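You operate a simulated robot arm through the tools that you are given. There is no shell and no other tool. Be economical: measure what you need, move in short steps, check, and stop when the job is done.

You are at the controls of a simulated two-armed robot. One attempt, no reset.

TASK
On the service table, fold the blue cloth in half, so that its two long edges meet.

It is judged by the outcome, as a careful person would: the job done as asked, and still so three seconds after it is handed in. It fails if anything else is knocked over, pushed out of place, dropped, spilled or broken. Flat cloth is picked up by pressing the open fingertips on it (5 to 10 N) and closing them slowly along it; thin cloth reads only 2 to 8 mm in the jaws.

THE ROBOT
Two 7-joint arms with two-finger parallel grippers on one trunk, on a base that drives. Base frame: it is fixed to the floor where the robot stands at the start and does not move with it; the origin is under the middle of the robot, x ahead of it, y to its left, z up; the surface under the hand at the start is at about z = 860. Lengths are in mm, angles in degrees, forces in N, time in s.
The left shoulder is at the start at [50, 187, 1085], the right one opposite. With the tool pointing down near the work surface each hand reaches from about 100 to 660 mm from the robot's upright axis, wherever it stands, measured 20 degrees to its own side. Places, roughly: service table [700, 800, 900]. Payload 3.43 kg a hand.
The tool frame of a hand sits at the grasp point between the pads (the TCP): z along the fingers, y along the line on which they close. The tips reach 30 mm beyond it. The gripper opens to 94 mm. The fingers are 28 mm wide and 10 mm thick; the gripper's body (50 by 96 mm) begins 55 mm behind the TCP.
Orientation is that of the tool frame in the base frame, as a unit quaternion [x, y, z, w]. With the fingers straight down and closing along the base's y, the tool's x points along the base's -x, its y along +y and its z along -z.

THE INTERFACE
- The arms move only by the tool nudge_tool. It takes "left_motion", "right_motion" or both (then of equal length, played together; a hand with none holds still); each is a list of rows, each a list of 7 numbers: the shift along the tool's x, y, z in mm, then the turn, a rotation vector about the tool's x, y, z in degrees, then the opening, from 0 (shut) to 1 (fully open). In form: [[x, y, z, rx, ry, rz, claw], ...]. A call has 1 to 8 rows; each row is the pose to reach, as a shift and turn from the pose commanded when the call began, along the tool's axes at that moment. Rows are played at 5 a second. More than 50 mm and 8.6 degrees between two rows, or a gripper value outside its range, and nothing of the call is played. Where a pose cannot be reached the arm comes as near as it can. A force on the tool above 40 N (or 10 N above the force at the start of the call, whichever is more), or a blocked arm, ends the call early, and 0.2 s more pass. Each finger travels about 153 mm/s and halts on what it meets, pressing with about 32 N; the grip force reading is that of the motor and also rises with nothing between the fingers. The clock runs only during rows and for 0.2 s after the last one: add rows that repeat a pose to give the fingers time. The reply holds the time, the measured pose of the TCP, the force on the tool along the base axes, the opening and the grip force, in the units named above and with some noise, with the torque about the TCP (base axes, N m) and any sound that the robot's microphone picked up.
- Cameras (640 x 400 px; columns grow to the right, rows downward): "scene" is now at [144.1, 11.9, 1245.2]; the picture's right is [0.14, -0.99, 0.00], its down [-0.58, -0.08, -0.81] and it looks along [0.81, 0.11, -0.58] (base axes); focal length 260 px, centre (320, 200). "left" rides on the left gripper at [76, -14, -103] in its tool frame; the picture's right is [0.18, 0.98, 0.00], its down [-0.75, 0.14, -0.64] and it looks along [-0.63, 0.12, 0.77] (tool axes); focal length 243 px, centre (320, 200). "right" rides on the right gripper at [76, 14, -103] in its tool frame; the picture's right is [-0.18, 0.98, 0.00], its down [-0.75, -0.14, -0.64] and it looks along [-0.63, -0.12, 0.77] (tool axes); focal length 243 px, centre (320, 200). There is no depth. A picture from a camera that has moved, and an enlarged one, comes with that camera's place and axes in the base frame and with its lens.
- get_image(camera): a new picture of that camera. No time passes.
- lift_body(by): slides the trunk up (or, below 0, down) by that many mm; the arms and the scene camera ride with it, the base frame stays. It gives what a move gives, with no picture.
- roll_base(legs): drives the robot by 1 to 6 legs, each [ahead, left, turn to the left] in mm, mm and degrees, along the robot's own axes; the way and the turn of a leg run together, so that a leg with both is an arc; at most 1500 mm and 180 degrees a leg. The arms and the cameras ride along, it lands a little off, and it stops where it bumps. It gives what a move gives.
- turn_head(pan, tilt): turns the head with the scene camera to pan (to the left, within 80 degrees either way) and tilt (down, from -29 to 69), counted from straight ahead of the robot. It gives what a move gives.
- close_up(camera, box): a new picture of the part [left, top, right, bottom] of that camera's present view, enlarged. No time passes.
- hand_in(): hands the job in; it is judged then, once.

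Go step by step. Nothing tells you exact positions but the pictures and the camera data: compare them with the known pose of the tool, close in by small moves and look again before you grip or let go. The budget is 120 turns and 108 pictures, counting those below and the enlarged ones. Unless the task says otherwise, let go and move clear before handing in, and close with one line.

The tools are called as a command line: name --argument value ..., lists and objects as JSON in quotes. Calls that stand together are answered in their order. nudge_tool: Moves the arms, as the interface text tells. Its arguments: {"type":"object","properties":{"left_motion":{"type":"array"},"right_motion":{"type":"array"}},"required":[]} The other tools are called the same way: lift_body (by) slides the trunk up or down; roll_base (legs) drives the base; turn_head (pan, tilt) turns the head that bears the scene camera; get_image (camera) takes a picture; close_up (camera, box) takes an enlarged picture of a part of a camera's view; hand_in () hands the job in.

At the start:

```text
time_s: 0.0
left_eef_pos: [310.6, 143.7, 1062.2]
left_orientation: [0.0, 1.0, 0.0, 0.001]
left_force: [-0.1, -0.5, 0.0]
left_ft_torque: [0.02, -0.04, -0.03]
left_finger_gap: 93.9
left_finger_force: 0.1
right_eef_pos: [380.1, -133.7, 1004.5]
right_orientation: [0.001, 1.0, 0.0, 0.001]
right_force: [0.1, 0.3, -0.3]
right_ft_torque: [0.01, 0.01, -0.03]
right_finger_gap: 94.0
right_finger_force: 0.1
trunk travel left (down, up): [-300.0, 132.0]
robot x, y, heading: [-0.9, -3.5, -0.4]
head pan, tilt: [7.9, 35.6]
```

scene: 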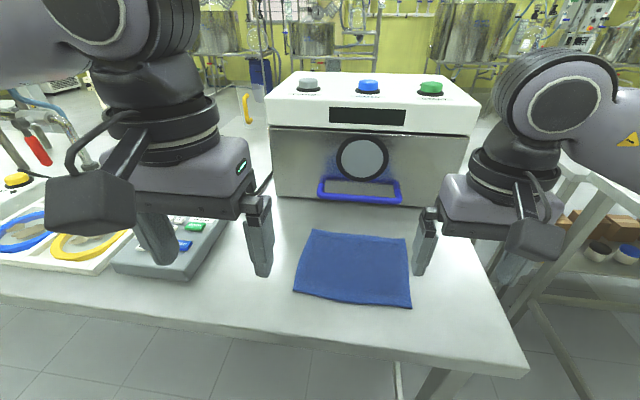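
right: 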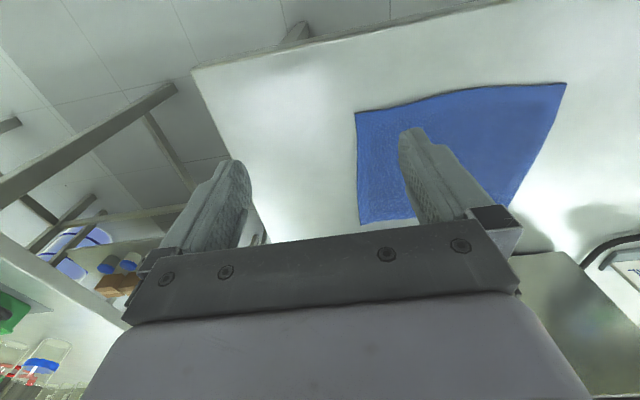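
left: 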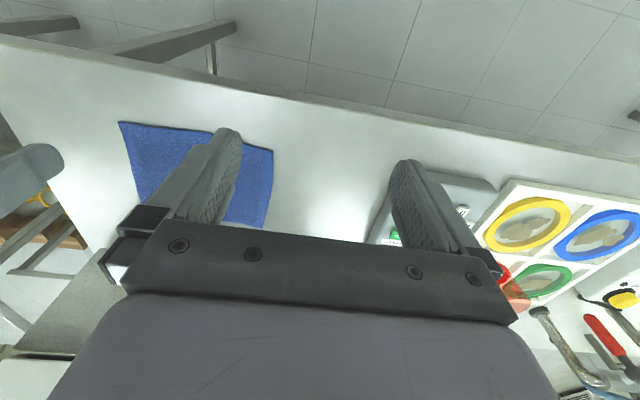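

The blue cloth lies flat in front of an instrument, but the service table is said to be at about [700, 800], so I'll look to the left first to check which table and which cloth are meant.

turn_head --pan 50 --tilt 30

get_image --camera "scene"

```text
time_s: 1.1
left_eef_pos: [309.9, 141.2, 1062.5]
left_orientation: [0.0, 1.0, 0.0, 0.0]
left_force: [0.0, 0.1, 0.0]
left_ft_torque: [0.02, 0.0, -0.02]
left_finger_gap: 93.9
left_finger_force: 0.1
right_eef_pos: [380.1, -132.7, 1003.7]
right_orientation: [0.0, 1.0, 0.0, 0.0]
right_force: [0.6, 0.6, 0.8]
right_ft_torque: [0.0, 0.0, -0.03]
right_finger_gap: 93.8
right_finger_force: 0.0
trunk travel left (down, up): [-300.0, 132.0]
robot x, y, heading: [-3.2, -1.8, 0.2]
head pan, tilt: [50.0, 30.0]
```

```text
104 pictures are left
camera scene: at [115.4, 69.1, 1253.8], right [0.77, -0.64, 0.0], down [-0.32, -0.38, -0.87], along [0.56, 0.66, -0.5], focal length 260 px, centre (320, 200)
```

scene: 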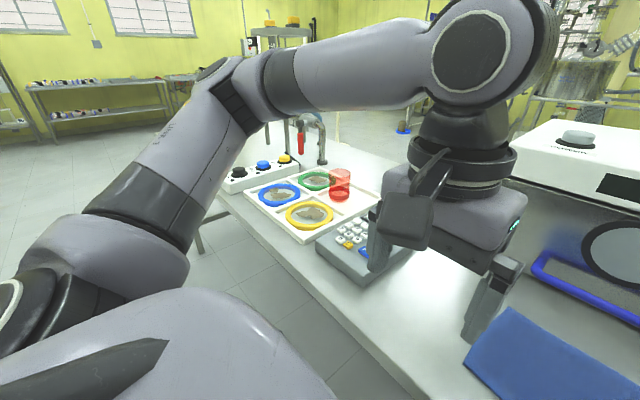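

It is one long table and I see just this blue cloth on it. I'll look straight at the cloth to measure its corners.

turn_head --pan 0 --tilt 50

get_image --camera "scene"

get_image --camera "right"

```text
time_s: 2.3
left_eef_pos: [309.2, 142.7, 1062.7]
left_orientation: [0.0, 1.0, 0.0, 0.0]
left_force: [0.3, 0.5, 0.3]
left_ft_torque: [-0.02, 0.02, 0.01]
left_finger_gap: 93.8
left_finger_force: 0.0
right_eef_pos: [381.2, -133.4, 1004.7]
right_orientation: [0.0, 1.0, -0.001, 0.0]
right_force: [-1.1, 0.4, 0.5]
right_ft_torque: [-0.02, 0.03, 0.0]
right_finger_gap: 94.0
right_finger_force: 0.0
trunk travel left (down, up): [-300.0, 132.0]
robot x, y, heading: [1.0, -0.7, 0.0]
head pan, tilt: [0.0, 50.0]
```

```text
103 pictures are left
camera scene: at [134.2, 0.0, 1224.3], right [0.0, -1.0, 0.0], down [-0.77, 0.0, -0.64], along [0.64, 0.0, -0.77], focal length 260 px, centre (320, 200)
```

scene: 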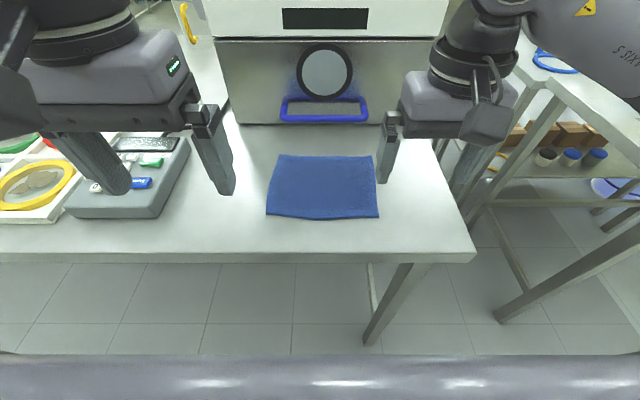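

```text
102 pictures are left
camera right: at [304.0, -120.9, 1107.0], right [0.18, 0.98, 0.0], down [0.75, -0.14, 0.64], along [0.63, -0.12, -0.77], focal length 243 px, centre (320, 200)
```

right: 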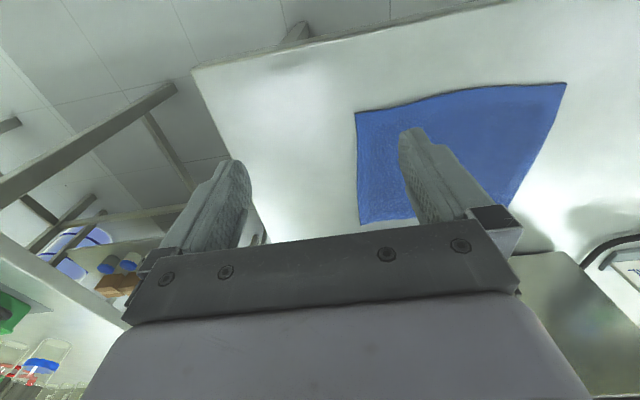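

I'll enlarge the cloth to read its corners.

close_up --camera "scene" --box '[240, 130, 400, 230]'

```text
4.00 times, centred on (320, 180) of scene
camera zoom: at [134.2, 0.0, 1224.3], right [0.0, -1.0, 0.0], down [-0.77, 0.0, -0.64], along [0.64, 0.0, -0.77], focal length 1038 px, centre (320, 280)
```

zoom: 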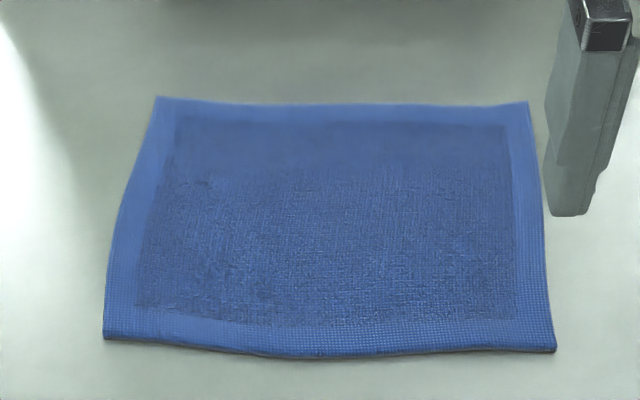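

The cloth measures about 195 mm (along y) by 157 mm (along x). Its far edge is at x≈560 and its near edge at x≈400, y from about -105 to +88. The long edges are the near and far ones, so I'll bring the far edge onto the near one with both hands. First I'll move above the far corners with the fingers part open.

nudge_tool --left_motion '[[-30, -11, 13, 0, 0, 0, 0.6], [-70, -24, 30, 0, 0, 0, 0.35], [-110, -38, 47, 0, 0, 0, 0.35], [-150, -51, 64, 0, 0, 0, 0.35], [-190, -65, 81, 0, 0, 0, 0.35], [-220, -76, 94, 0, 0, 0, 0.35], [-238, -82, 102, 0, 0, 0, 0.35], [-238, -82, 102, 0, 0, 0, 0.35]]' --right_motion '[[-20, 7, 6, 0, 0, 0, 0.6], [-48, 14, 12, 0, 0, 0, 0.35], [-75, 22, 20, 0, 0, 0, 0.35], [-103, 30, 28, 0, 0, 0, 0.35], [-130, 39, 36, 0, 0, 0, 0.35], [-150, 46, 41, 0, 0, 0, 0.35], [-164, 50, 44, 0, 0, 0, 0.35], [-164, 50, 44, 0, 0, 0, 0.35]]'

get_image --camera "scene"

get_image --camera "left"

get_image --camera "right"

```text
time_s: 4.1
left_eef_pos: [548.8, 60.6, 958.4]
left_orientation: [0.001, 1.0, 0.0, 0.0]
left_force: [0.9, 0.1, -0.4]
left_ft_torque: [0.02, 0.02, 0.02]
left_finger_gap: 32.8
left_finger_force: 0.1
right_eef_pos: [544.6, -83.1, 961.3]
right_orientation: [0.0, 1.0, 0.0, -0.001]
right_force: [-0.2, -0.2, 0.5]
right_ft_torque: [-0.04, 0.01, 0.01]
right_finger_gap: 32.8
right_finger_force: 0.1
trunk travel left (down, up): [-300.0, 132.0]
robot x, y, heading: [3.2, -1.8, 0.1]
head pan, tilt: [0.0, 50.0]
```

```text
100 pictures are left
camera scene: at [134.2, -0.1, 1224.3], right [0.0, -1.0, 0.0], down [-0.77, 0.0, -0.64], along [0.64, 0.0, -0.77], focal length 260 px, centre (320, 200)
```

scene: 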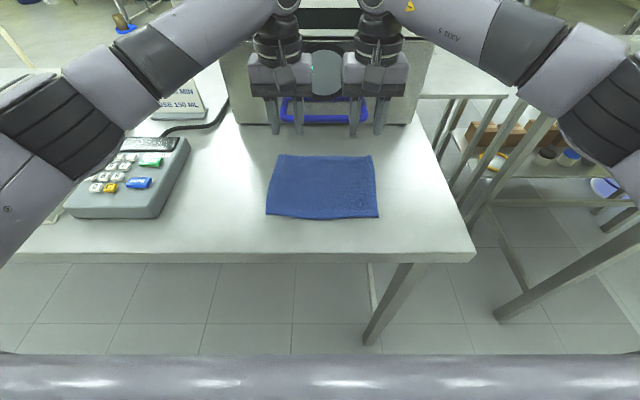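

```text
99 pictures are left
camera left: at [472.4, 45.7, 1062.1], right [-0.18, 0.98, 0.0], down [0.75, 0.14, 0.64], along [0.63, 0.12, -0.77], focal length 243 px, centre (320, 200)
```

left: 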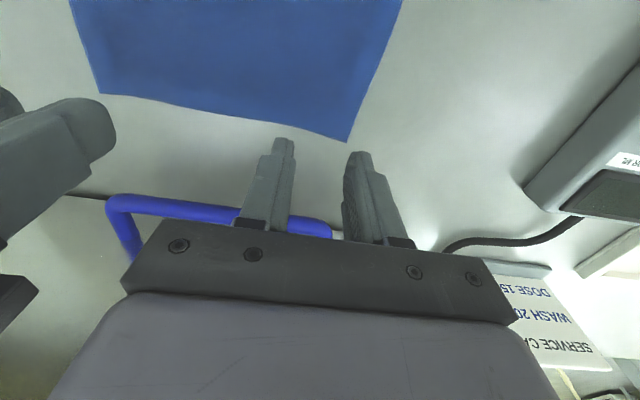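

```text
98 pictures are left
camera right: at [467.8, -70.0, 1064.0], right [0.18, 0.98, 0.0], down [0.75, -0.14, 0.64], along [0.63, -0.12, -0.77], focal length 243 px, centre (320, 200)
```

right: 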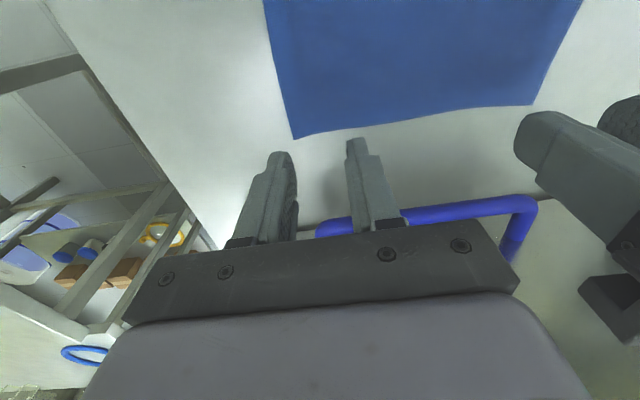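

The left and right wrist cameras agree: the far corners are at about [565, 87] and [559, -111], and the instrument's handle starts beyond x≈620. I'll go down to just above the cloth at both far corners.

nudge_tool --left_motion '[[-4, 0, 20, 0, 0, 0, 0.35], [-7, 0, 45, 0, 0, 0, 0.35], [-7, 0, 60, 0, 0, 0, 0.35], [-7, 0, 60, 0, 0, 0, 0.35]]' --right_motion '[[-3, -1, 20, 0, 0, 0, 0.35], [-5.5, -2, 45, 0, 0, 0, 0.35], [-5.5, -2, 62, 0, 0, 0, 0.35], [-5.5, -2, 62, 0, 0, 0, 0.35]]'

close_up --camera "scene" --box '[240, 110, 400, 210]'

```text
time_s: 5.1
left_eef_pos: [554.5, 60.8, 898.4]
left_orientation: [0.001, 1.0, -0.001, 0.0]
left_force: [0.3, -0.2, -0.3]
left_ft_torque: [0.03, 0.02, 0.0]
left_finger_gap: 33.1
left_finger_force: 0.1
right_eef_pos: [549.7, -86.9, 897.7]
right_orientation: [0.0, 1.0, 0.0, -0.001]
right_force: [0.7, -0.6, 0.2]
right_ft_torque: [0.01, -0.01, -0.02]
right_finger_gap: 33.1
right_finger_force: 0.0
trunk travel left (down, up): [-300.0, 132.0]
robot x, y, heading: [-0.1, -1.6, -0.2]
head pan, tilt: [0.0, 50.0]
```

```text
4.00 times, centred on (320, 160) of scene
camera zoom: at [134.2, -0.1, 1224.3], right [0.0, -1.0, 0.0], down [-0.77, 0.0, -0.64], along [0.64, 0.0, -0.77], focal length 1038 px, centre (320, 360)
```

zoom: 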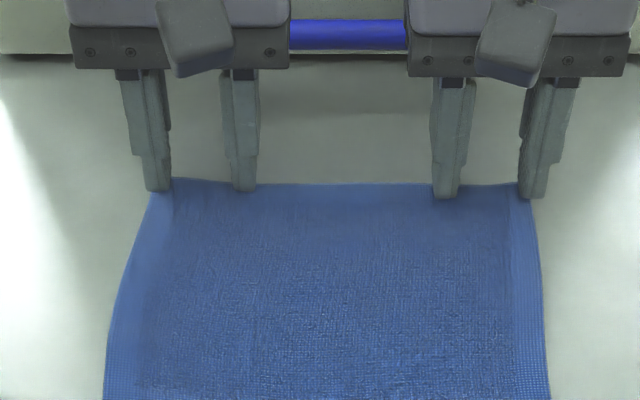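

Both finger pairs stand at the far corners. I'll shift them a little inward and press down in small steps.

nudge_tool --left_motion '[[0, -5, 2, 0, 0, 0, 0.32], [0, -5, 5, 0, 0, 0, 0.32], [0, -5, 5, 0, 0, 0, 0.32]]' --right_motion '[[0, 5, 2, 0, 0, 0, 0.32], [0, 5, 5, 0, 0, 0, 0.32], [0, 5, 5, 0, 0, 0, 0.32]]'

```text
time_s: 5.9
left_eef_pos: [554.6, 55.5, 894.8]
left_orientation: [0.0, 1.0, 0.001, 0.0]
left_force: [0.6, 1.0, 1.8]
left_ft_torque: [0.0, 0.0, 0.02]
left_finger_gap: 30.1
left_finger_force: 0.1
right_eef_pos: [551.2, -81.7, 894.3]
right_orientation: [0.001, 1.0, 0.0, 0.001]
right_force: [0.7, -1.0, 4.4]
right_ft_torque: [-0.02, 0.03, 0.03]
right_finger_gap: 29.8
right_finger_force: 0.2
trunk travel left (down, up): [-300.0, 132.0]
robot x, y, heading: [-1.0, 3.9, -0.1]
head pan, tilt: [0.0, 50.0]
```

Both hands just touch the cloth at z≈894. I'll press slightly more.

nudge_tool --left_motion '[[0, 0, 2, 0, 0, 0, 0.32], [0, 0, 2, 0, 0, 0, 0.32]]' --right_motion '[[0, 0, 1, 0, 0, 0, 0.32], [0, 0, 1, 0, 0, 0, 0.32]]'

```text
time_s: 6.5
left_eef_pos: [553.7, 55.1, 894.0]
left_orientation: [0.0, 1.0, 0.0, 0.001]
left_force: [-0.5, -1.0, 4.3]
left_ft_torque: [0.03, 0.02, -0.01]
left_finger_gap: 30.1
left_finger_force: 0.0
right_eef_pos: [549.0, -81.5, 893.4]
right_orientation: [0.0, 1.0, 0.001, 0.0]
right_force: [1.6, -0.6, 11.4]
right_ft_torque: [-0.03, -0.01, 0.02]
right_finger_gap: 29.7
right_finger_force: 0.0
trunk travel left (down, up): [-300.0, 132.0]
robot x, y, heading: [1.0, 0.7, 0.1]
head pan, tilt: [0.0, 50.0]
```

Pressing at about 4 N on the left and 11 N on the right, I'll even that out and close the fingers slowly along the cloth.

nudge_tool --left_motion '[[0, 0, 1.2, 0, 0, 0, 0.32], [0, 0, 1.2, 0, 0, 0, 0.27], [0, 0, 1.2, 0, 0, 0, 0.22], [0, 0, 1.2, 0, 0, 0, 0.17], [0, 0, 1.2, 0, 0, 0, 0.12], [0, 0, 1.2, 0, 0, 0, 0.07], [0, 0, 1.2, 0, 0, 0, 0.0], [0, 0, 1.2, 0, 0, 0, 0.0]]' --right_motion '[[0, 0, -0.4, 0, 0, 0, 0.32], [0, 0, -0.4, 0, 0, 0, 0.27], [0, 0, -0.4, 0, 0, 0, 0.22], [0, 0, -0.4, 0, 0, 0, 0.17], [0, 0, -0.4, 0, 0, 0, 0.12], [0, 0, -0.4, 0, 0, 0, 0.07], [0, 0, -0.4, 0, 0, 0, 0.0], [0, 0, -0.4, 0, 0, 0, 0.0]]'

close_up --camera "scene" --box '[240, 120, 400, 220]'

```text
time_s: 8.3
left_eef_pos: [553.8, 55.9, 892.8]
left_orientation: [0.0, 1.0, 0.0, 0.001]
left_force: [-0.2, -0.2, 15.1]
left_ft_torque: [-0.02, 0.1, 0.03]
left_finger_gap: 3.5
left_finger_force: 31.9
right_eef_pos: [547.8, -82.0, 893.6]
right_orientation: [0.0, 1.0, 0.0, 0.001]
right_force: [0.2, 0.6, 5.5]
right_ft_torque: [-0.01, 0.04, -0.02]
right_finger_gap: 0.0
right_finger_force: 32.1
trunk travel left (down, up): [-300.0, 132.0]
robot x, y, heading: [-1.4, -2.0, 0.0]
head pan, tilt: [0.0, 50.0]
```

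```text
4.00 times, centred on (320, 170) of scene
camera zoom: at [132.5, -0.2, 1224.6], right [0.0, -1.0, 0.0], down [-0.76, 0.0, -0.64], along [0.64, 0.0, -0.76], focal length 1038 px, centre (320, 320)
```

zoom: 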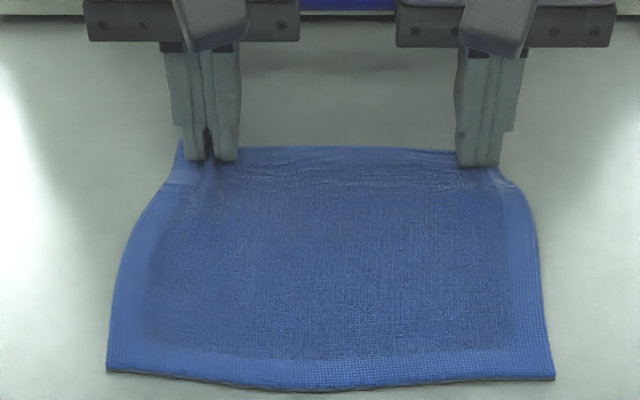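

The left hand holds cloth (3.5 mm), but the right closed on nothing. I'll reopen the right hand and press it more firmly.

nudge_tool --right_motion '[[0, 0, -6, 0, 0, 0, 0.0], [0, 0, -6, 0, 0, 0, 0.35], [0, 0, -2, 0, 0, 0, 0.35], [0, 0, 0.6, 0, 0, 0, 0.35], [0, 0, 0.6, 0, 0, 0, 0.35]]'

close_up --camera "scene" --box '[240, 120, 400, 220]'

```text
time_s: 9.5
left_eef_pos: [555.0, 57.5, 893.5]
left_orientation: [0.001, 1.0, -0.001, 0.001]
left_force: [0.0, 0.9, 18.3]
left_ft_torque: [0.0, 0.08, 0.0]
left_finger_gap: 3.1
left_finger_force: 31.7
right_eef_pos: [548.7, -80.2, 893.4]
right_orientation: [-0.001, 1.0, 0.0, 0.001]
right_force: [-0.8, -1.5, 3.1]
right_ft_torque: [0.03, 0.05, 0.02]
right_finger_gap: 32.8
right_finger_force: 0.0
trunk travel left (down, up): [-300.0, 132.0]
robot x, y, heading: [0.7, -0.0, 0.1]
head pan, tilt: [0.0, 50.0]
```

```text
4.00 times, centred on (320, 170) of scene
camera zoom: at [132.5, -0.2, 1224.6], right [0.0, -1.0, 0.0], down [-0.76, 0.0, -0.64], along [0.64, 0.0, -0.76], focal length 1038 px, centre (320, 320)
```

zoom: 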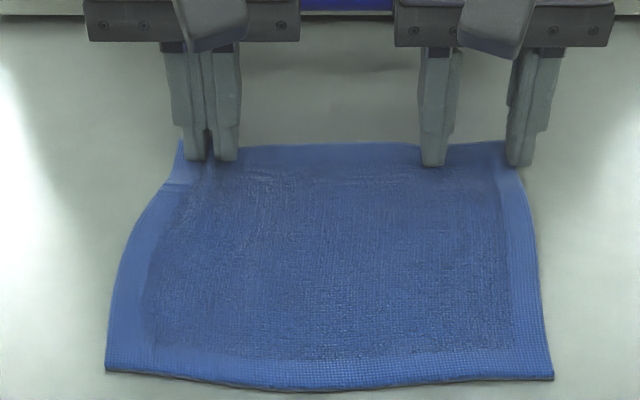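

The cloth's right corner was pulled inward to y≈-98, so the outer finger is half off it. I'll shift the right hand 10 mm inward and press.

nudge_tool --right_motion '[[0, 0, -6, 0, 0, 0, 0.35], [0, 10, -6, 0, 0, 0, 0.33], [0, 10, -1, 0, 0, 0, 0.33], [0, 10, 1, 0, 0, 0, 0.33], [0, 10, 1, 0, 0, 0, 0.33]]'

```text
time_s: 10.7
left_eef_pos: [553.7, 56.6, 892.3]
left_orientation: [0.0, 1.0, 0.0, 0.002]
left_force: [2.6, 1.8, 16.7]
left_ft_torque: [0.05, 0.08, 0.01]
left_finger_gap: 3.3
left_finger_force: 32.3
right_eef_pos: [549.8, -70.8, 892.9]
right_orientation: [0.0, 1.0, 0.001, 0.002]
right_force: [0.5, -0.7, 10.2]
right_ft_torque: [-0.06, 0.04, -0.02]
right_finger_gap: 31.2
right_finger_force: 0.1
trunk travel left (down, up): [-300.0, 132.0]
robot x, y, heading: [2.5, 1.5, -0.0]
head pan, tilt: [0.0, 50.0]
```

The right hand presses at 10 N, so I'll close it slowly.

nudge_tool --right_motion '[[0, 0, 0, 0, 0, 0, 0.29], [0, 0, 0, 0, 0, 0, 0.25], [0, 0, 0, 0, 0, 0, 0.2], [0, 0, 0, 0, 0, 0, 0.15], [0, 0, 0, 0, 0, 0, 0.1], [0, 0, 0, 0, 0, 0, 0.05], [0, 0, 0, 0, 0, 0, 0.0], [0, 0, 0, 0, 0, 0, 0.0]]'

close_up --camera "scene" --box '[240, 120, 400, 220]'

```text
time_s: 12.5
left_eef_pos: [553.3, 55.3, 892.7]
left_orientation: [0.002, 1.0, -0.001, 0.001]
left_force: [2.5, -8.1, 13.5]
left_ft_torque: [-0.28, 0.04, 0.07]
left_finger_gap: 3.8
left_finger_force: 31.7
right_eef_pos: [548.8, -68.9, 893.0]
right_orientation: [-0.001, 1.0, 0.001, 0.001]
right_force: [-0.9, 10.5, 12.9]
right_ft_torque: [0.32, 0.08, -0.04]
right_finger_gap: 3.5
right_finger_force: 31.9
trunk travel left (down, up): [-300.0, 132.0]
robot x, y, heading: [-3.3, 0.4, 0.2]
head pan, tilt: [0.0, 50.0]
```

```text
4.00 times, centred on (320, 170) of scene
camera zoom: at [132.0, 0.1, 1224.7], right [0.0, -1.0, 0.0], down [-0.76, 0.0, -0.64], along [0.64, 0.0, -0.76], focal length 1038 px, centre (320, 320)
```

zoom: 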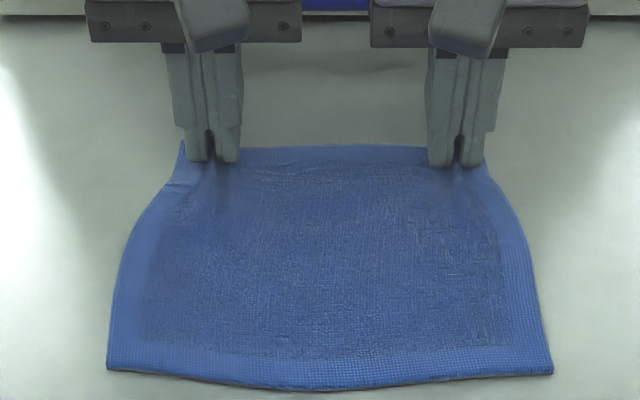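

Both hands hold the cloth (3.8 and 3.5 mm). I'll relax the sideways tension between them, then lift and start the arc towards the robot, tilting the fingers away from me.

nudge_tool --left_motion '[[0, -2, -5, 0, 0, 0, 0], [5, -2, -20, 0, -5, 0, 0], [11, -2, -30, 0, -10, 0, 0], [17, -2, -37, 0, -15, 0, 0], [34, -2, -49, 0, -22, 0, 0], [51, -2, -58, 0, -30, 0, 0], [51, -2, -58, 0, -30, 0, 0]]' --right_motion '[[0, 2, -5, 0, 0, 0, 0], [5, 2, -20, 0, -5, 0, 0], [11, 2, -30, 0, -10, 0, 0], [17, 2, -37, 0, -15, 0, 0], [34, 2, -49, 0, -22, 0, 0], [51, 2, -58, 0, -30, 0, 0], [51, 2, -58, 0, -30, 0, 0]]'

get_image --camera "scene"

```text
time_s: 14.1
left_eef_pos: [502.5, 53.9, 950.6]
left_orientation: [0.0, 0.966, 0.0, 0.258]
left_force: [0.4, -6.0, 0.1]
left_ft_torque: [-0.16, -0.01, -0.08]
left_finger_gap: 3.5
left_finger_force: 32.4
right_eef_pos: [501.1, -69.8, 948.2]
right_orientation: [0.001, 0.966, 0.0, 0.26]
right_force: [-1.1, 5.9, 0.5]
right_ft_torque: [0.16, 0.04, 0.07]
right_finger_gap: 3.4
right_finger_force: 31.6
trunk travel left (down, up): [-300.0, 132.0]
robot x, y, heading: [-0.7, -0.6, -0.0]
head pan, tilt: [0.0, 50.0]
```

```text
93 pictures are left
camera scene: at [134.2, -0.1, 1224.3], right [0.0, -1.0, 0.0], down [-0.77, 0.0, -0.64], along [0.64, 0.0, -0.77], focal length 260 px, centre (320, 200)
```

scene: 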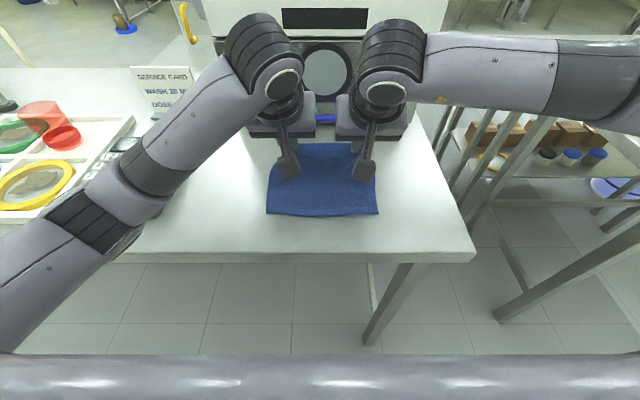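

The far edge has lifted and both hands still hold it. I'll continue the arc over the fold line with more tilt.

nudge_tool --left_motion '[[17, 0, -13, 0, -7, 0, 0], [34, 0, -26, 0, -14, 0, 0], [53, 0, -31, 0, -18, 0, 0], [72, 0, -35, 0, -22, 0, 0], [90, 0, -37, 0, -25, 0, 0], [90, 0, -37, 0, -25, 0, 0]]' --right_motion '[[17, 0, -13, 0, -7, 0, 0], [34, 0, -26, 0, -14, 0, 0], [53, 0, -31, 0, -18, 0, 0], [72, 0, -35, 0, -22, 0, 0], [90, 0, -37, 0, -25, 0, 0], [90, 0, -37, 0, -25, 0, 0]]'

get_image --camera "scene"

get_image --camera "left"

```text
time_s: 15.5
left_eef_pos: [407.9, 55.0, 937.0]
left_orientation: [0.001, 0.887, -0.001, 0.462]
left_force: [0.1, -5.1, 0.3]
left_ft_torque: [-0.13, -0.03, -0.08]
left_finger_gap: 3.1
left_finger_force: 31.2
right_eef_pos: [403.2, -69.4, 938.2]
right_orientation: [0.0, 0.887, 0.0, 0.462]
right_force: [-0.2, 6.1, -0.3]
right_ft_torque: [0.07, 0.01, 0.11]
right_finger_gap: 3.4
right_finger_force: 32.0
trunk travel left (down, up): [-300.0, 132.0]
robot x, y, heading: [-2.3, -2.9, -0.1]
head pan, tilt: [0.0, 50.0]
```

```text
92 pictures are left
camera scene: at [134.2, -0.1, 1224.3], right [0.0, -1.0, 0.0], down [-0.77, 0.0, -0.64], along [0.64, 0.0, -0.77], focal length 260 px, centre (320, 200)
```

scene: 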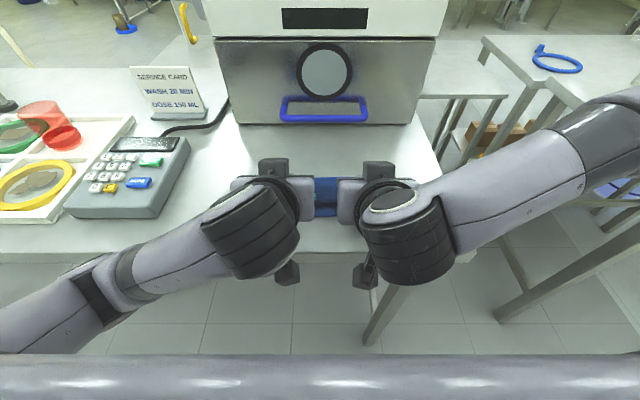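

```text
91 pictures are left
camera left: at [280.1, 40.2, 934.5], right [-0.1, 0.98, -0.15], down [-0.09, 0.14, 0.99], along [0.99, 0.12, 0.08], focal length 243 px, centre (320, 200)
```

left: 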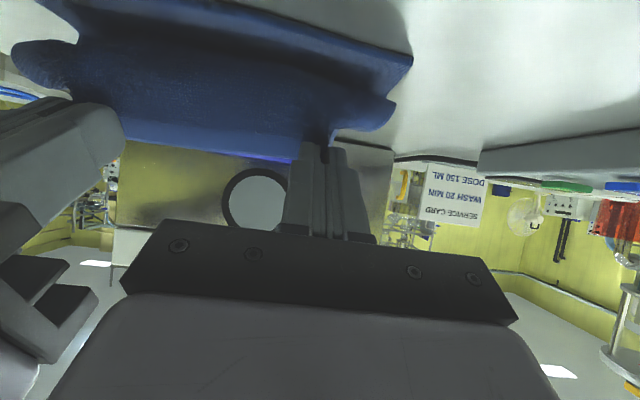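

The edge is over the fold line, held cleanly. The gripper bodies are nearly past the table's near edge, so I'll tilt on to horizontal fingers so that the held edge turns over, while lowering.

nudge_tool --left_motion '[[6, 0, -1, 0, -7, 0, 0], [14, 0, 1, 0, -14, 0, 0], [23, 0, 4, 0, -21, 0, 0], [33, 0, 7, 0, -28, 0, 0], [44, 0, 10, 0, -35, 0, 0], [44, 0, 10, 0, -35, 0, 0]]' --right_motion '[[6, 0, -1, 0, -7, 0, 0], [14, 0, 1, 0, -14, 0, 0], [23, 0, 4, 0, -21, 0, 0], [33, 0, 7, 0, -28, 0, 0], [44, 0, 10, 0, -35, 0, 0], [44, 0, 10, 0, -35, 0, 0]]'

get_image --camera "scene"

get_image --camera "left"

```text
time_s: 16.9
left_eef_pos: [388.6, 52.6, 896.0]
left_orientation: [0.001, 0.706, -0.004, 0.708]
left_force: [1.7, -17.3, 2.2]
left_ft_torque: [-0.1, -0.1, -0.55]
left_finger_gap: 3.7
left_finger_force: 31.5
right_eef_pos: [397.5, -73.3, 905.0]
right_orientation: [0.025, 0.71, -0.01, 0.704]
right_force: [-1.0, 17.2, -1.5]
right_ft_torque: [-0.06, 0.1, 0.58]
right_finger_gap: 3.7
right_finger_force: 31.8
right hand out of reach, approached as far as the arm can: row 5, 6
trunk travel left (down, up): [-300.0, 132.0]
robot x, y, heading: [-0.9, 1.4, 0.1]
head pan, tilt: [0.0, 50.0]
```

```text
90 pictures are left
camera scene: at [134.1, 0.2, 1224.3], right [0.0, -1.0, 0.0], down [-0.77, 0.0, -0.64], along [0.64, 0.0, -0.77], focal length 260 px, centre (320, 200)
```

scene: 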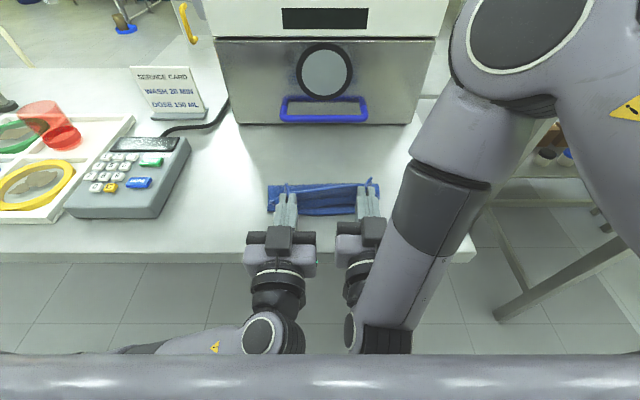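

```text
89 pictures are left
camera left: at [287.1, 38.5, 821.0], right [0.01, 0.98, -0.19], down [-0.64, 0.15, 0.75], along [0.77, 0.11, 0.63], focal length 243 px, centre (320, 200)
```

left: 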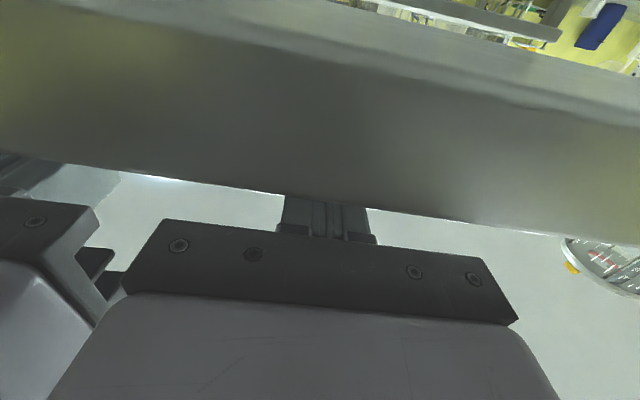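

Fingers are now about horizontal with the edge standing up over the near half. The right arm is at its limit, so I'll do the rest with trunk and base. A closer look first.

close_up --camera "scene" --box '[240, 160, 400, 260]'

```text
4.00 times, centred on (320, 210) of scene
camera zoom: at [134.1, 0.2, 1224.3], right [0.0, -1.0, 0.0], down [-0.77, 0.0, -0.64], along [0.64, 0.0, -0.77], focal length 1038 px, centre (320, 160)
```

zoom: 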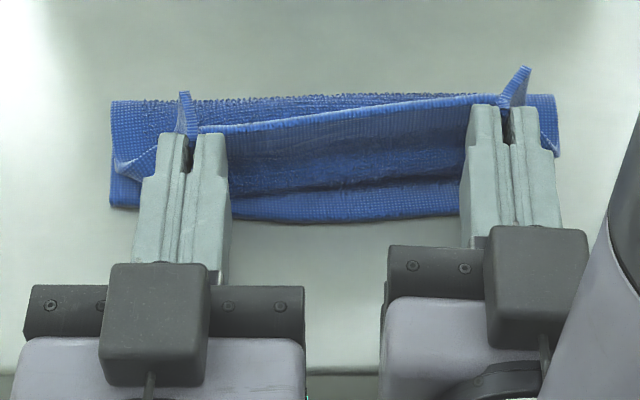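

The held edge stands upright and the sheet leads back cleanly to the fold at x≈475. I'll match the left hand to the right, then use the base (back 20 mm) and trunk (down) to lay it to the near edge.

nudge_tool --left_motion '[[-5, 0, 5, 0, 0, 0, 0], [-9, 0, 9, 0, 0, 0, 0]]'

roll_base --legs '[[-20, 0, 0]]'

lift_body --by -15

close_up --camera "scene" --box '[240, 140, 400, 240]'

```text
time_s: 17.5
left_eef_pos: [399.5, 53.2, 904.3]
left_orientation: [0.002, 0.707, -0.002, 0.707]
left_force: [-0.4, -18.4, 1.2]
left_ft_torque: [-0.1, 0.01, -0.58]
left_finger_gap: 3.7
left_finger_force: 32.1
right_eef_pos: [397.7, -73.7, 905.5]
right_orientation: [0.024, 0.709, -0.01, 0.705]
right_force: [0.3, 18.5, -2.3]
right_ft_torque: [-0.05, 0.03, 0.62]
right_finger_gap: 3.7
right_finger_force: 32.2
trunk travel left (down, up): [-300.0, 132.0]
robot x, y, heading: [-1.0, 1.1, -0.1]
head pan, tilt: [0.0, 50.0]
```

```text
time_s: 18.3
left_eef_pos: [379.3, 53.2, 904.1]
left_orientation: [0.002, 0.707, -0.002, 0.708]
left_force: [-0.8, -18.3, 0.9]
left_ft_torque: [-0.1, -0.02, -0.55]
left_finger_gap: 3.8
left_finger_force: 32.4
right_eef_pos: [377.8, -72.6, 905.3]
right_orientation: [0.023, 0.709, -0.008, 0.705]
right_force: [0.6, 18.8, -0.5]
right_ft_torque: [0.01, 0.04, 0.61]
right_finger_gap: 3.6
right_finger_force: 32.0
trunk travel left (down, up): [-300.0, 132.0]
robot x, y, heading: [-20.6, -2.9, 0.0]
head pan, tilt: [0.0, 50.0]
```

```text
time_s: 18.9
left_eef_pos: [379.3, 52.9, 889.8]
left_orientation: [0.002, 0.707, -0.003, 0.708]
left_force: [0.7, -16.2, 1.6]
left_ft_torque: [-0.13, -0.06, -0.53]
left_finger_gap: 3.4
left_finger_force: 32.5
right_eef_pos: [378.9, -74.6, 892.4]
right_orientation: [0.027, 0.709, -0.009, 0.704]
right_force: [-0.4, 15.5, -0.3]
right_ft_torque: [-0.03, 0.04, 0.55]
right_finger_gap: 3.4
right_finger_force: 32.0
trunk travel left (down, up): [-285.0, 147.0]
robot x, y, heading: [-21.3, -0.5, 0.2]
head pan, tilt: [0.0, 50.0]
```

```text
4.00 times, centred on (320, 190) of scene
camera zoom: at [114.5, -0.1, 1209.3], right [0.0, -1.0, 0.0], down [-0.77, 0.0, -0.64], along [0.64, 0.0, -0.77], focal length 1038 px, centre (320, 240)
```

zoom: 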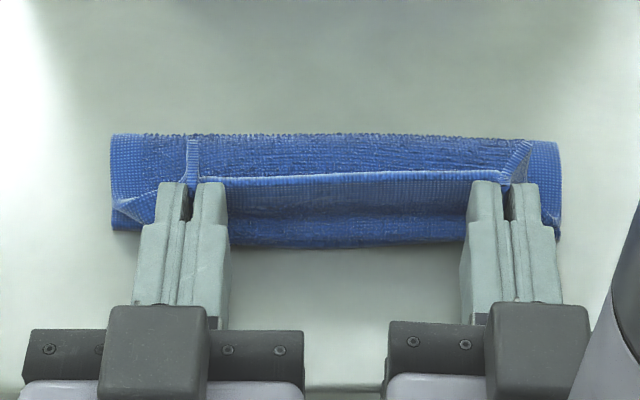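

Everything is in place: both edges are nearly above one another. I'll lower a little and open the fingers gently, letting the ruck spread.

lift_body --by -7

nudge_tool --left_motion '[[0, 0, 0, 0, 0, 0, 0.07], [0, 0, 0, 0, 0, 0, 0.14], [0, 0, 0, 0, 0, 0, 0.21], [0, 0, 0, 0, 0, 0, 0.28], [0, 0, 0, 0, 0, 0, 0.28]]' --right_motion '[[0, 0, 0, 0, 0, 0, 0.07], [0, 0, 0, 0, 0, 0, 0.14], [0, 0, 0, 0, 0, 0, 0.21], [0, 0, 0, 0, 0, 0, 0.28], [0, 0, 0, 0, 0, 0, 0.28]]'

close_up --camera "scene" --box '[240, 140, 400, 240]'

```text
time_s: 19.4
left_eef_pos: [378.0, 54.2, 883.3]
left_orientation: [0.002, 0.706, -0.003, 0.709]
left_force: [1.3, -17.6, 5.7]
left_ft_torque: [-0.12, -0.13, -0.54]
left_finger_gap: 3.6
left_finger_force: 31.8
right_eef_pos: [378.0, -74.2, 885.0]
right_orientation: [0.028, 0.708, -0.009, 0.705]
right_force: [1.2, 18.1, 3.6]
right_ft_torque: [-0.05, -0.07, 0.61]
right_finger_gap: 3.7
right_finger_force: 32.0
trunk travel left (down, up): [-278.0, 154.0]
robot x, y, heading: [-18.6, -0.5, 0.1]
head pan, tilt: [0.0, 50.0]
```

```text
time_s: 20.6
left_eef_pos: [380.0, 53.8, 883.1]
left_orientation: [0.002, 0.707, -0.002, 0.708]
left_force: [-0.2, 0.5, 1.4]
left_ft_torque: [-0.05, -0.06, 0.04]
left_finger_gap: 25.6
left_finger_force: 0.0
right_eef_pos: [378.9, -75.3, 883.3]
right_orientation: [0.027, 0.709, -0.01, 0.704]
right_force: [-0.2, -0.1, 0.8]
right_ft_torque: [-0.01, -0.06, -0.03]
right_finger_gap: 26.1
right_finger_force: 0.1
trunk travel left (down, up): [-278.0, 154.0]
robot x, y, heading: [-22.7, 0.8, -0.3]
head pan, tilt: [0.0, 50.0]
```

```text
4.00 times, centred on (320, 190) of scene
camera zoom: at [114.5, -0.1, 1202.3], right [0.0, -1.0, 0.0], down [-0.77, 0.0, -0.64], along [0.64, 0.0, -0.77], focal length 1038 px, centre (320, 240)
```

zoom: 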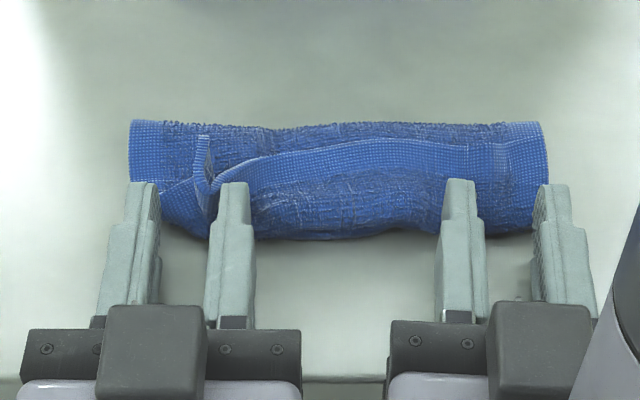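

The released edge tends to fall back toward the fold. I'll withdraw the fingers straight back with the base and look.

roll_base --legs '[[-120, 0, 0]]'

close_up --camera "scene" --box '[240, 90, 400, 190]'

```text
time_s: 21.9
left_eef_pos: [259.9, 53.9, 882.6]
left_orientation: [0.001, 0.706, -0.002, 0.708]
left_force: [-0.4, -0.6, -0.3]
left_ft_torque: [0.02, -0.01, -0.02]
left_finger_gap: 25.8
left_finger_force: 0.1
right_eef_pos: [257.7, -75.1, 884.2]
right_orientation: [0.027, 0.709, -0.01, 0.705]
right_force: [0.5, 0.0, -1.1]
right_ft_torque: [0.01, 0.0, 0.0]
right_finger_gap: 26.4
right_finger_force: 0.1
trunk travel left (down, up): [-278.0, 154.0]
robot x, y, heading: [-137.9, -0.1, -0.2]
head pan, tilt: [0.0, 50.0]
```

```text
4.00 times, centred on (320, 140) of scene
camera zoom: at [-6.4, -0.2, 1202.3], right [0.0, -1.0, 0.0], down [-0.77, 0.0, -0.64], along [0.64, 0.0, -0.77], focal length 1038 px, centre (320, 440)
```

zoom: 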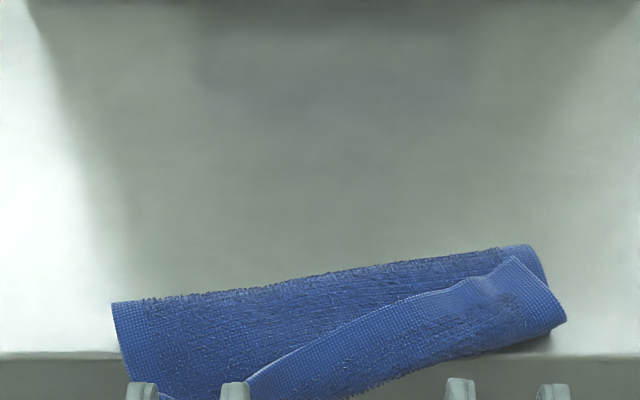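

Withdrawing dragged the cloth's left part toward the table edge. I'll look at it in full before doing anything.

turn_head --pan 0 --tilt 60

get_image --camera "scene"

get_image --camera "left"

```text
time_s: 22.6
left_eef_pos: [259.4, 53.9, 883.4]
left_orientation: [0.001, 0.706, -0.002, 0.708]
left_force: [0.1, 0.6, 0.0]
left_ft_torque: [0.01, -0.03, -0.01]
left_finger_gap: 26.5
left_finger_force: 0.1
right_eef_pos: [257.7, -74.1, 883.8]
right_orientation: [0.028, 0.709, -0.012, 0.705]
right_force: [0.4, 0.0, 0.3]
right_ft_torque: [-0.02, -0.01, -0.02]
right_finger_gap: 26.5
right_finger_force: 0.0
trunk travel left (down, up): [-278.0, 154.0]
robot x, y, heading: [-142.4, 1.0, -0.1]
head pan, tilt: [0.0, 60.0]
```

```text
84 pictures are left
camera scene: at [-16.6, -0.2, 1189.8], right [0.0, -1.0, 0.0], down [-0.87, 0.0, -0.5], along [0.5, 0.0, -0.87], focal length 260 px, centre (320, 200)
```

scene: 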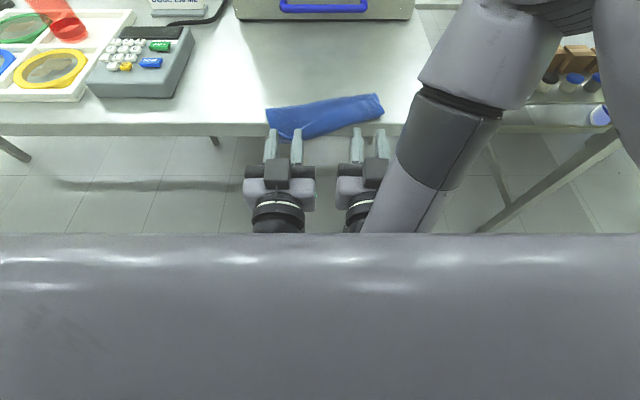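

```text
83 pictures are left
camera left: at [156.3, 39.4, 807.1], right [0.0, 0.98, -0.18], down [-0.64, 0.14, 0.75], along [0.77, 0.11, 0.63], focal length 243 px, centre (320, 200)
```

left: 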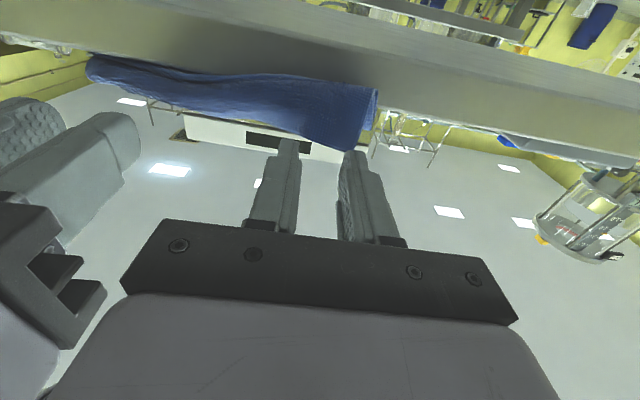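

The cloth's left end now overhangs the near table edge slightly, resting stably and loosely folded. I'll raise the hands clear, point them down again and view from a wrist camera.

lift_body --by 150

nudge_tool --left_motion '[[0, 3, 0, 0, 8, 0, 0.3], [0, 6, 0, 0, 16, 0, 0.3], [0, 9, 0, 0, 24, 0, 0.3], [0, 12, 0, 0, 32, 0, 0.3], [0, 15, 0, 0, 40, 0, 0.3], [0, 18, 0, 0, 48, 0, 0.3]]' --right_motion '[[0, -3, 0, 0, 8, 0, 0.3], [0, -6, 0, 0, 16, 0, 0.3], [0, -9, 0, 0, 24, 0, 0.3], [0, -12, 0, 0, 32, 0, 0.3], [0, -15, 0, 0, 40, 0, 0.3], [0, -18, 0, 0, 48, 0, 0.3]]'

nudge_tool --left_motion '[[0, 0, 0, 0, 8, 0, 0.3], [0, 0, 0, 0, 16, 0, 0.3], [0, 0, 0, 0, 24, 0, 0.3], [0, 0, 0, 0, 32, 0, 0.3], [0, 0, 0, 0, 37, 0, 0.3], [0, 0, 0, 0, 42, 0, 0.3]]' --right_motion '[[0, 0, 0, 0, 8, 0, 0.3], [0, 0, 0, 0, 16, 0, 0.3], [0, 0, 0, 0, 24, 0, 0.3], [0, 0, 0, 0, 32, 0, 0.3], [0, 0, 0, 0, 37, 0, 0.3], [0, 0, 0, 0, 42, 0, 0.3]]'

get_image --camera "scene"

get_image --camera "left"

```text
time_s: 24.4
left_eef_pos: [259.6, 53.2, 1032.9]
left_orientation: [0.002, 0.707, -0.002, 0.707]
left_force: [0.2, 0.0, 0.5]
left_ft_torque: [0.03, 0.0, -0.03]
left_finger_gap: 26.3
left_finger_force: 0.1
right_eef_pos: [258.6, -74.9, 1033.6]
right_orientation: [0.028, 0.709, -0.011, 0.704]
right_force: [-0.7, 0.2, -0.7]
right_ft_torque: [0.02, -0.03, -0.02]
right_finger_gap: 26.2
right_finger_force: 0.0
trunk travel left (down, up): [-428.0, 4.0]
robot x, y, heading: [-140.3, 2.6, -0.1]
head pan, tilt: [0.0, 60.0]
```

```text
time_s: 26.0
left_eef_pos: [262.4, 105.7, 1011.8]
left_orientation: [0.011, 0.933, 0.063, 0.355]
left_force: [-0.3, 0.3, 0.2]
left_ft_torque: [-0.01, -0.03, 0.01]
left_finger_gap: 28.3
left_finger_force: 0.1
right_eef_pos: [256.7, -92.9, 1033.7]
right_orientation: [0.029, 0.934, 0.002, 0.355]
right_force: [0.0, -0.1, -0.1]
right_ft_torque: [-0.01, 0.04, 0.0]
right_finger_gap: 28.2
right_finger_force: 0.1
trunk travel left (down, up): [-428.0, 4.0]
robot x, y, heading: [-144.0, 1.6, 0.1]
head pan, tilt: [0.0, 60.0]
stopped in row 6 (left hand): the arm was blocked; the commanded pose is now the measured one
```

```text
time_s: 26.5
left_eef_pos: [271.2, 187.9, 982.1]
left_orientation: [0.007, 0.946, 0.2, 0.253]
left_force: [-1.0, -0.7, 0.0]
left_ft_torque: [-0.01, -0.05, 0.01]
left_finger_gap: 28.3
left_finger_force: 0.1
left hand out of reach, approached as far as the arm can: row 2
right_eef_pos: [256.4, -92.6, 1033.3]
right_orientation: [0.03, 0.967, 0.004, 0.255]
right_force: [0.7, -0.1, -0.7]
right_ft_torque: [0.03, 0.01, -0.02]
right_finger_gap: 28.4
right_finger_force: 0.0
trunk travel left (down, up): [-428.0, 4.0]
robot x, y, heading: [-138.4, -1.2, -0.2]
head pan, tilt: [0.0, 60.0]
stopped in row 2 (left hand): the arm was blocked; the commanded pose is now the measured one
```

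```text
82 pictures are left
camera scene: at [-16.7, -0.1, 1339.7], right [0.0, -1.0, 0.0], down [-0.87, 0.0, -0.5], along [0.5, 0.0, -0.87], focal length 260 px, centre (320, 200)
```

scene: 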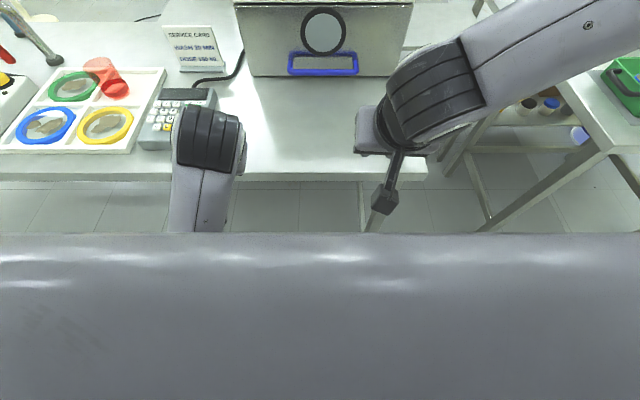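

```text
81 pictures are left
camera left: at [156.0, 145.2, 1022.5], right [-0.25, 0.93, 0.29], down [0.33, -0.2, 0.92], along [0.91, 0.32, -0.26], focal length 243 px, centre (320, 200)
```

left: 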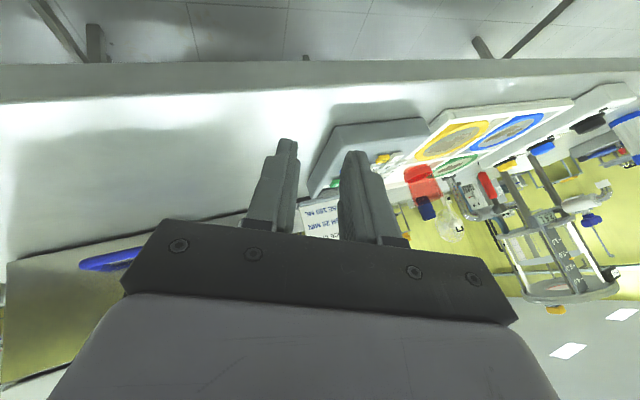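

The cloth is no longer visible on the table. I must find it, first around the hands and the floor.

get_image --camera "right"

turn_head --pan 0 --tilt 40

get_image --camera "scene"

```text
80 pictures are left
camera right: at [140.4, -75.1, 1086.5], right [0.21, 0.97, 0.11], down [0.33, -0.18, 0.93], along [0.92, -0.16, -0.36], focal length 243 px, centre (320, 200)
```

right: 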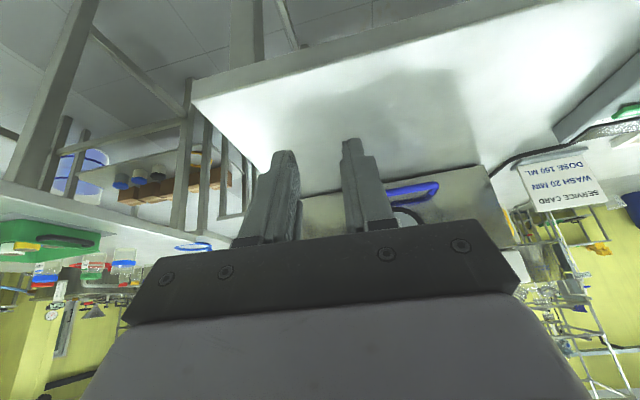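

```text
time_s: 27.4
left_eef_pos: [269.7, 189.0, 981.5]
left_orientation: [0.007, 0.946, 0.2, 0.254]
left_force: [-0.3, 0.5, -0.4]
left_ft_torque: [0.01, -0.02, 0.01]
left_finger_gap: 28.2
left_finger_force: 0.0
right_eef_pos: [256.3, -93.3, 1033.1]
right_orientation: [0.029, 0.966, 0.005, 0.255]
right_force: [0.1, 0.6, -0.4]
right_ft_torque: [0.02, 0.0, -0.02]
right_finger_gap: 28.4
right_finger_force: 0.0
trunk travel left (down, up): [-428.0, 4.0]
robot x, y, heading: [-139.7, 1.0, -0.2]
head pan, tilt: [0.0, 40.0]
```

```text
79 pictures are left
camera scene: at [1.8, -0.2, 1366.4], right [0.0, -1.0, 0.0], down [-0.64, 0.0, -0.77], along [0.77, 0.0, -0.64], focal length 260 px, centre (320, 200)
```

scene: 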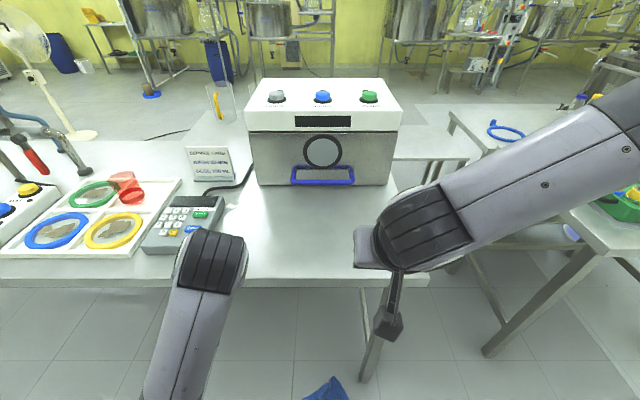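

The cloth slid off the table and lies on the floor near x≈350. I'll look down at it to see whether it can be recovered.

turn_head --pan 0 --tilt 69

roll_base --legs '[[-500, 0, 0]]'

get_image --camera "scene"

```text
time_s: 28.3
left_eef_pos: [272.2, 188.1, 982.2]
left_orientation: [0.007, 0.946, 0.2, 0.255]
left_force: [0.1, -0.2, 0.2]
left_ft_torque: [0.01, 0.01, 0.0]
left_finger_gap: 28.1
left_finger_force: 0.0
right_eef_pos: [256.7, -94.1, 1033.3]
right_orientation: [0.029, 0.967, 0.005, 0.255]
right_force: [-0.8, 0.2, -0.1]
right_ft_torque: [-0.01, -0.02, -0.01]
right_finger_gap: 27.9
right_finger_force: 0.2
trunk travel left (down, up): [-428.0, 4.0]
robot x, y, heading: [-140.8, -0.5, 0.2]
head pan, tilt: [0.0, 68.8]
```

```text
time_s: 31.2
left_eef_pos: [-229.7, 186.3, 983.2]
left_orientation: [0.01, 0.946, 0.198, 0.255]
left_force: [-0.6, -0.1, 0.6]
left_ft_torque: [-0.03, -0.04, 0.0]
left_finger_gap: 28.2
left_finger_force: 0.0
right_eef_pos: [-245.5, -93.8, 1034.0]
right_orientation: [0.033, 0.966, 0.003, 0.255]
right_force: [-0.9, 0.6, -0.1]
right_ft_torque: [0.02, -0.01, -0.02]
right_finger_gap: 28.3
right_finger_force: 0.2
trunk travel left (down, up): [-428.0, 4.0]
robot x, y, heading: [-640.3, 0.3, -0.3]
head pan, tilt: [0.0, 68.8]
```

```text
78 pictures are left
camera scene: at [-528.6, 1.1, 1330.4], right [-0.01, -1.0, 0.0], down [-0.93, 0.01, -0.36], along [0.36, 0.0, -0.93], focal length 260 px, centre (320, 200)
```

scene: 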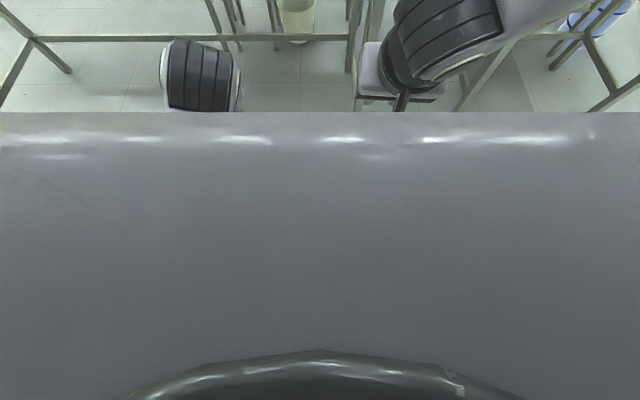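

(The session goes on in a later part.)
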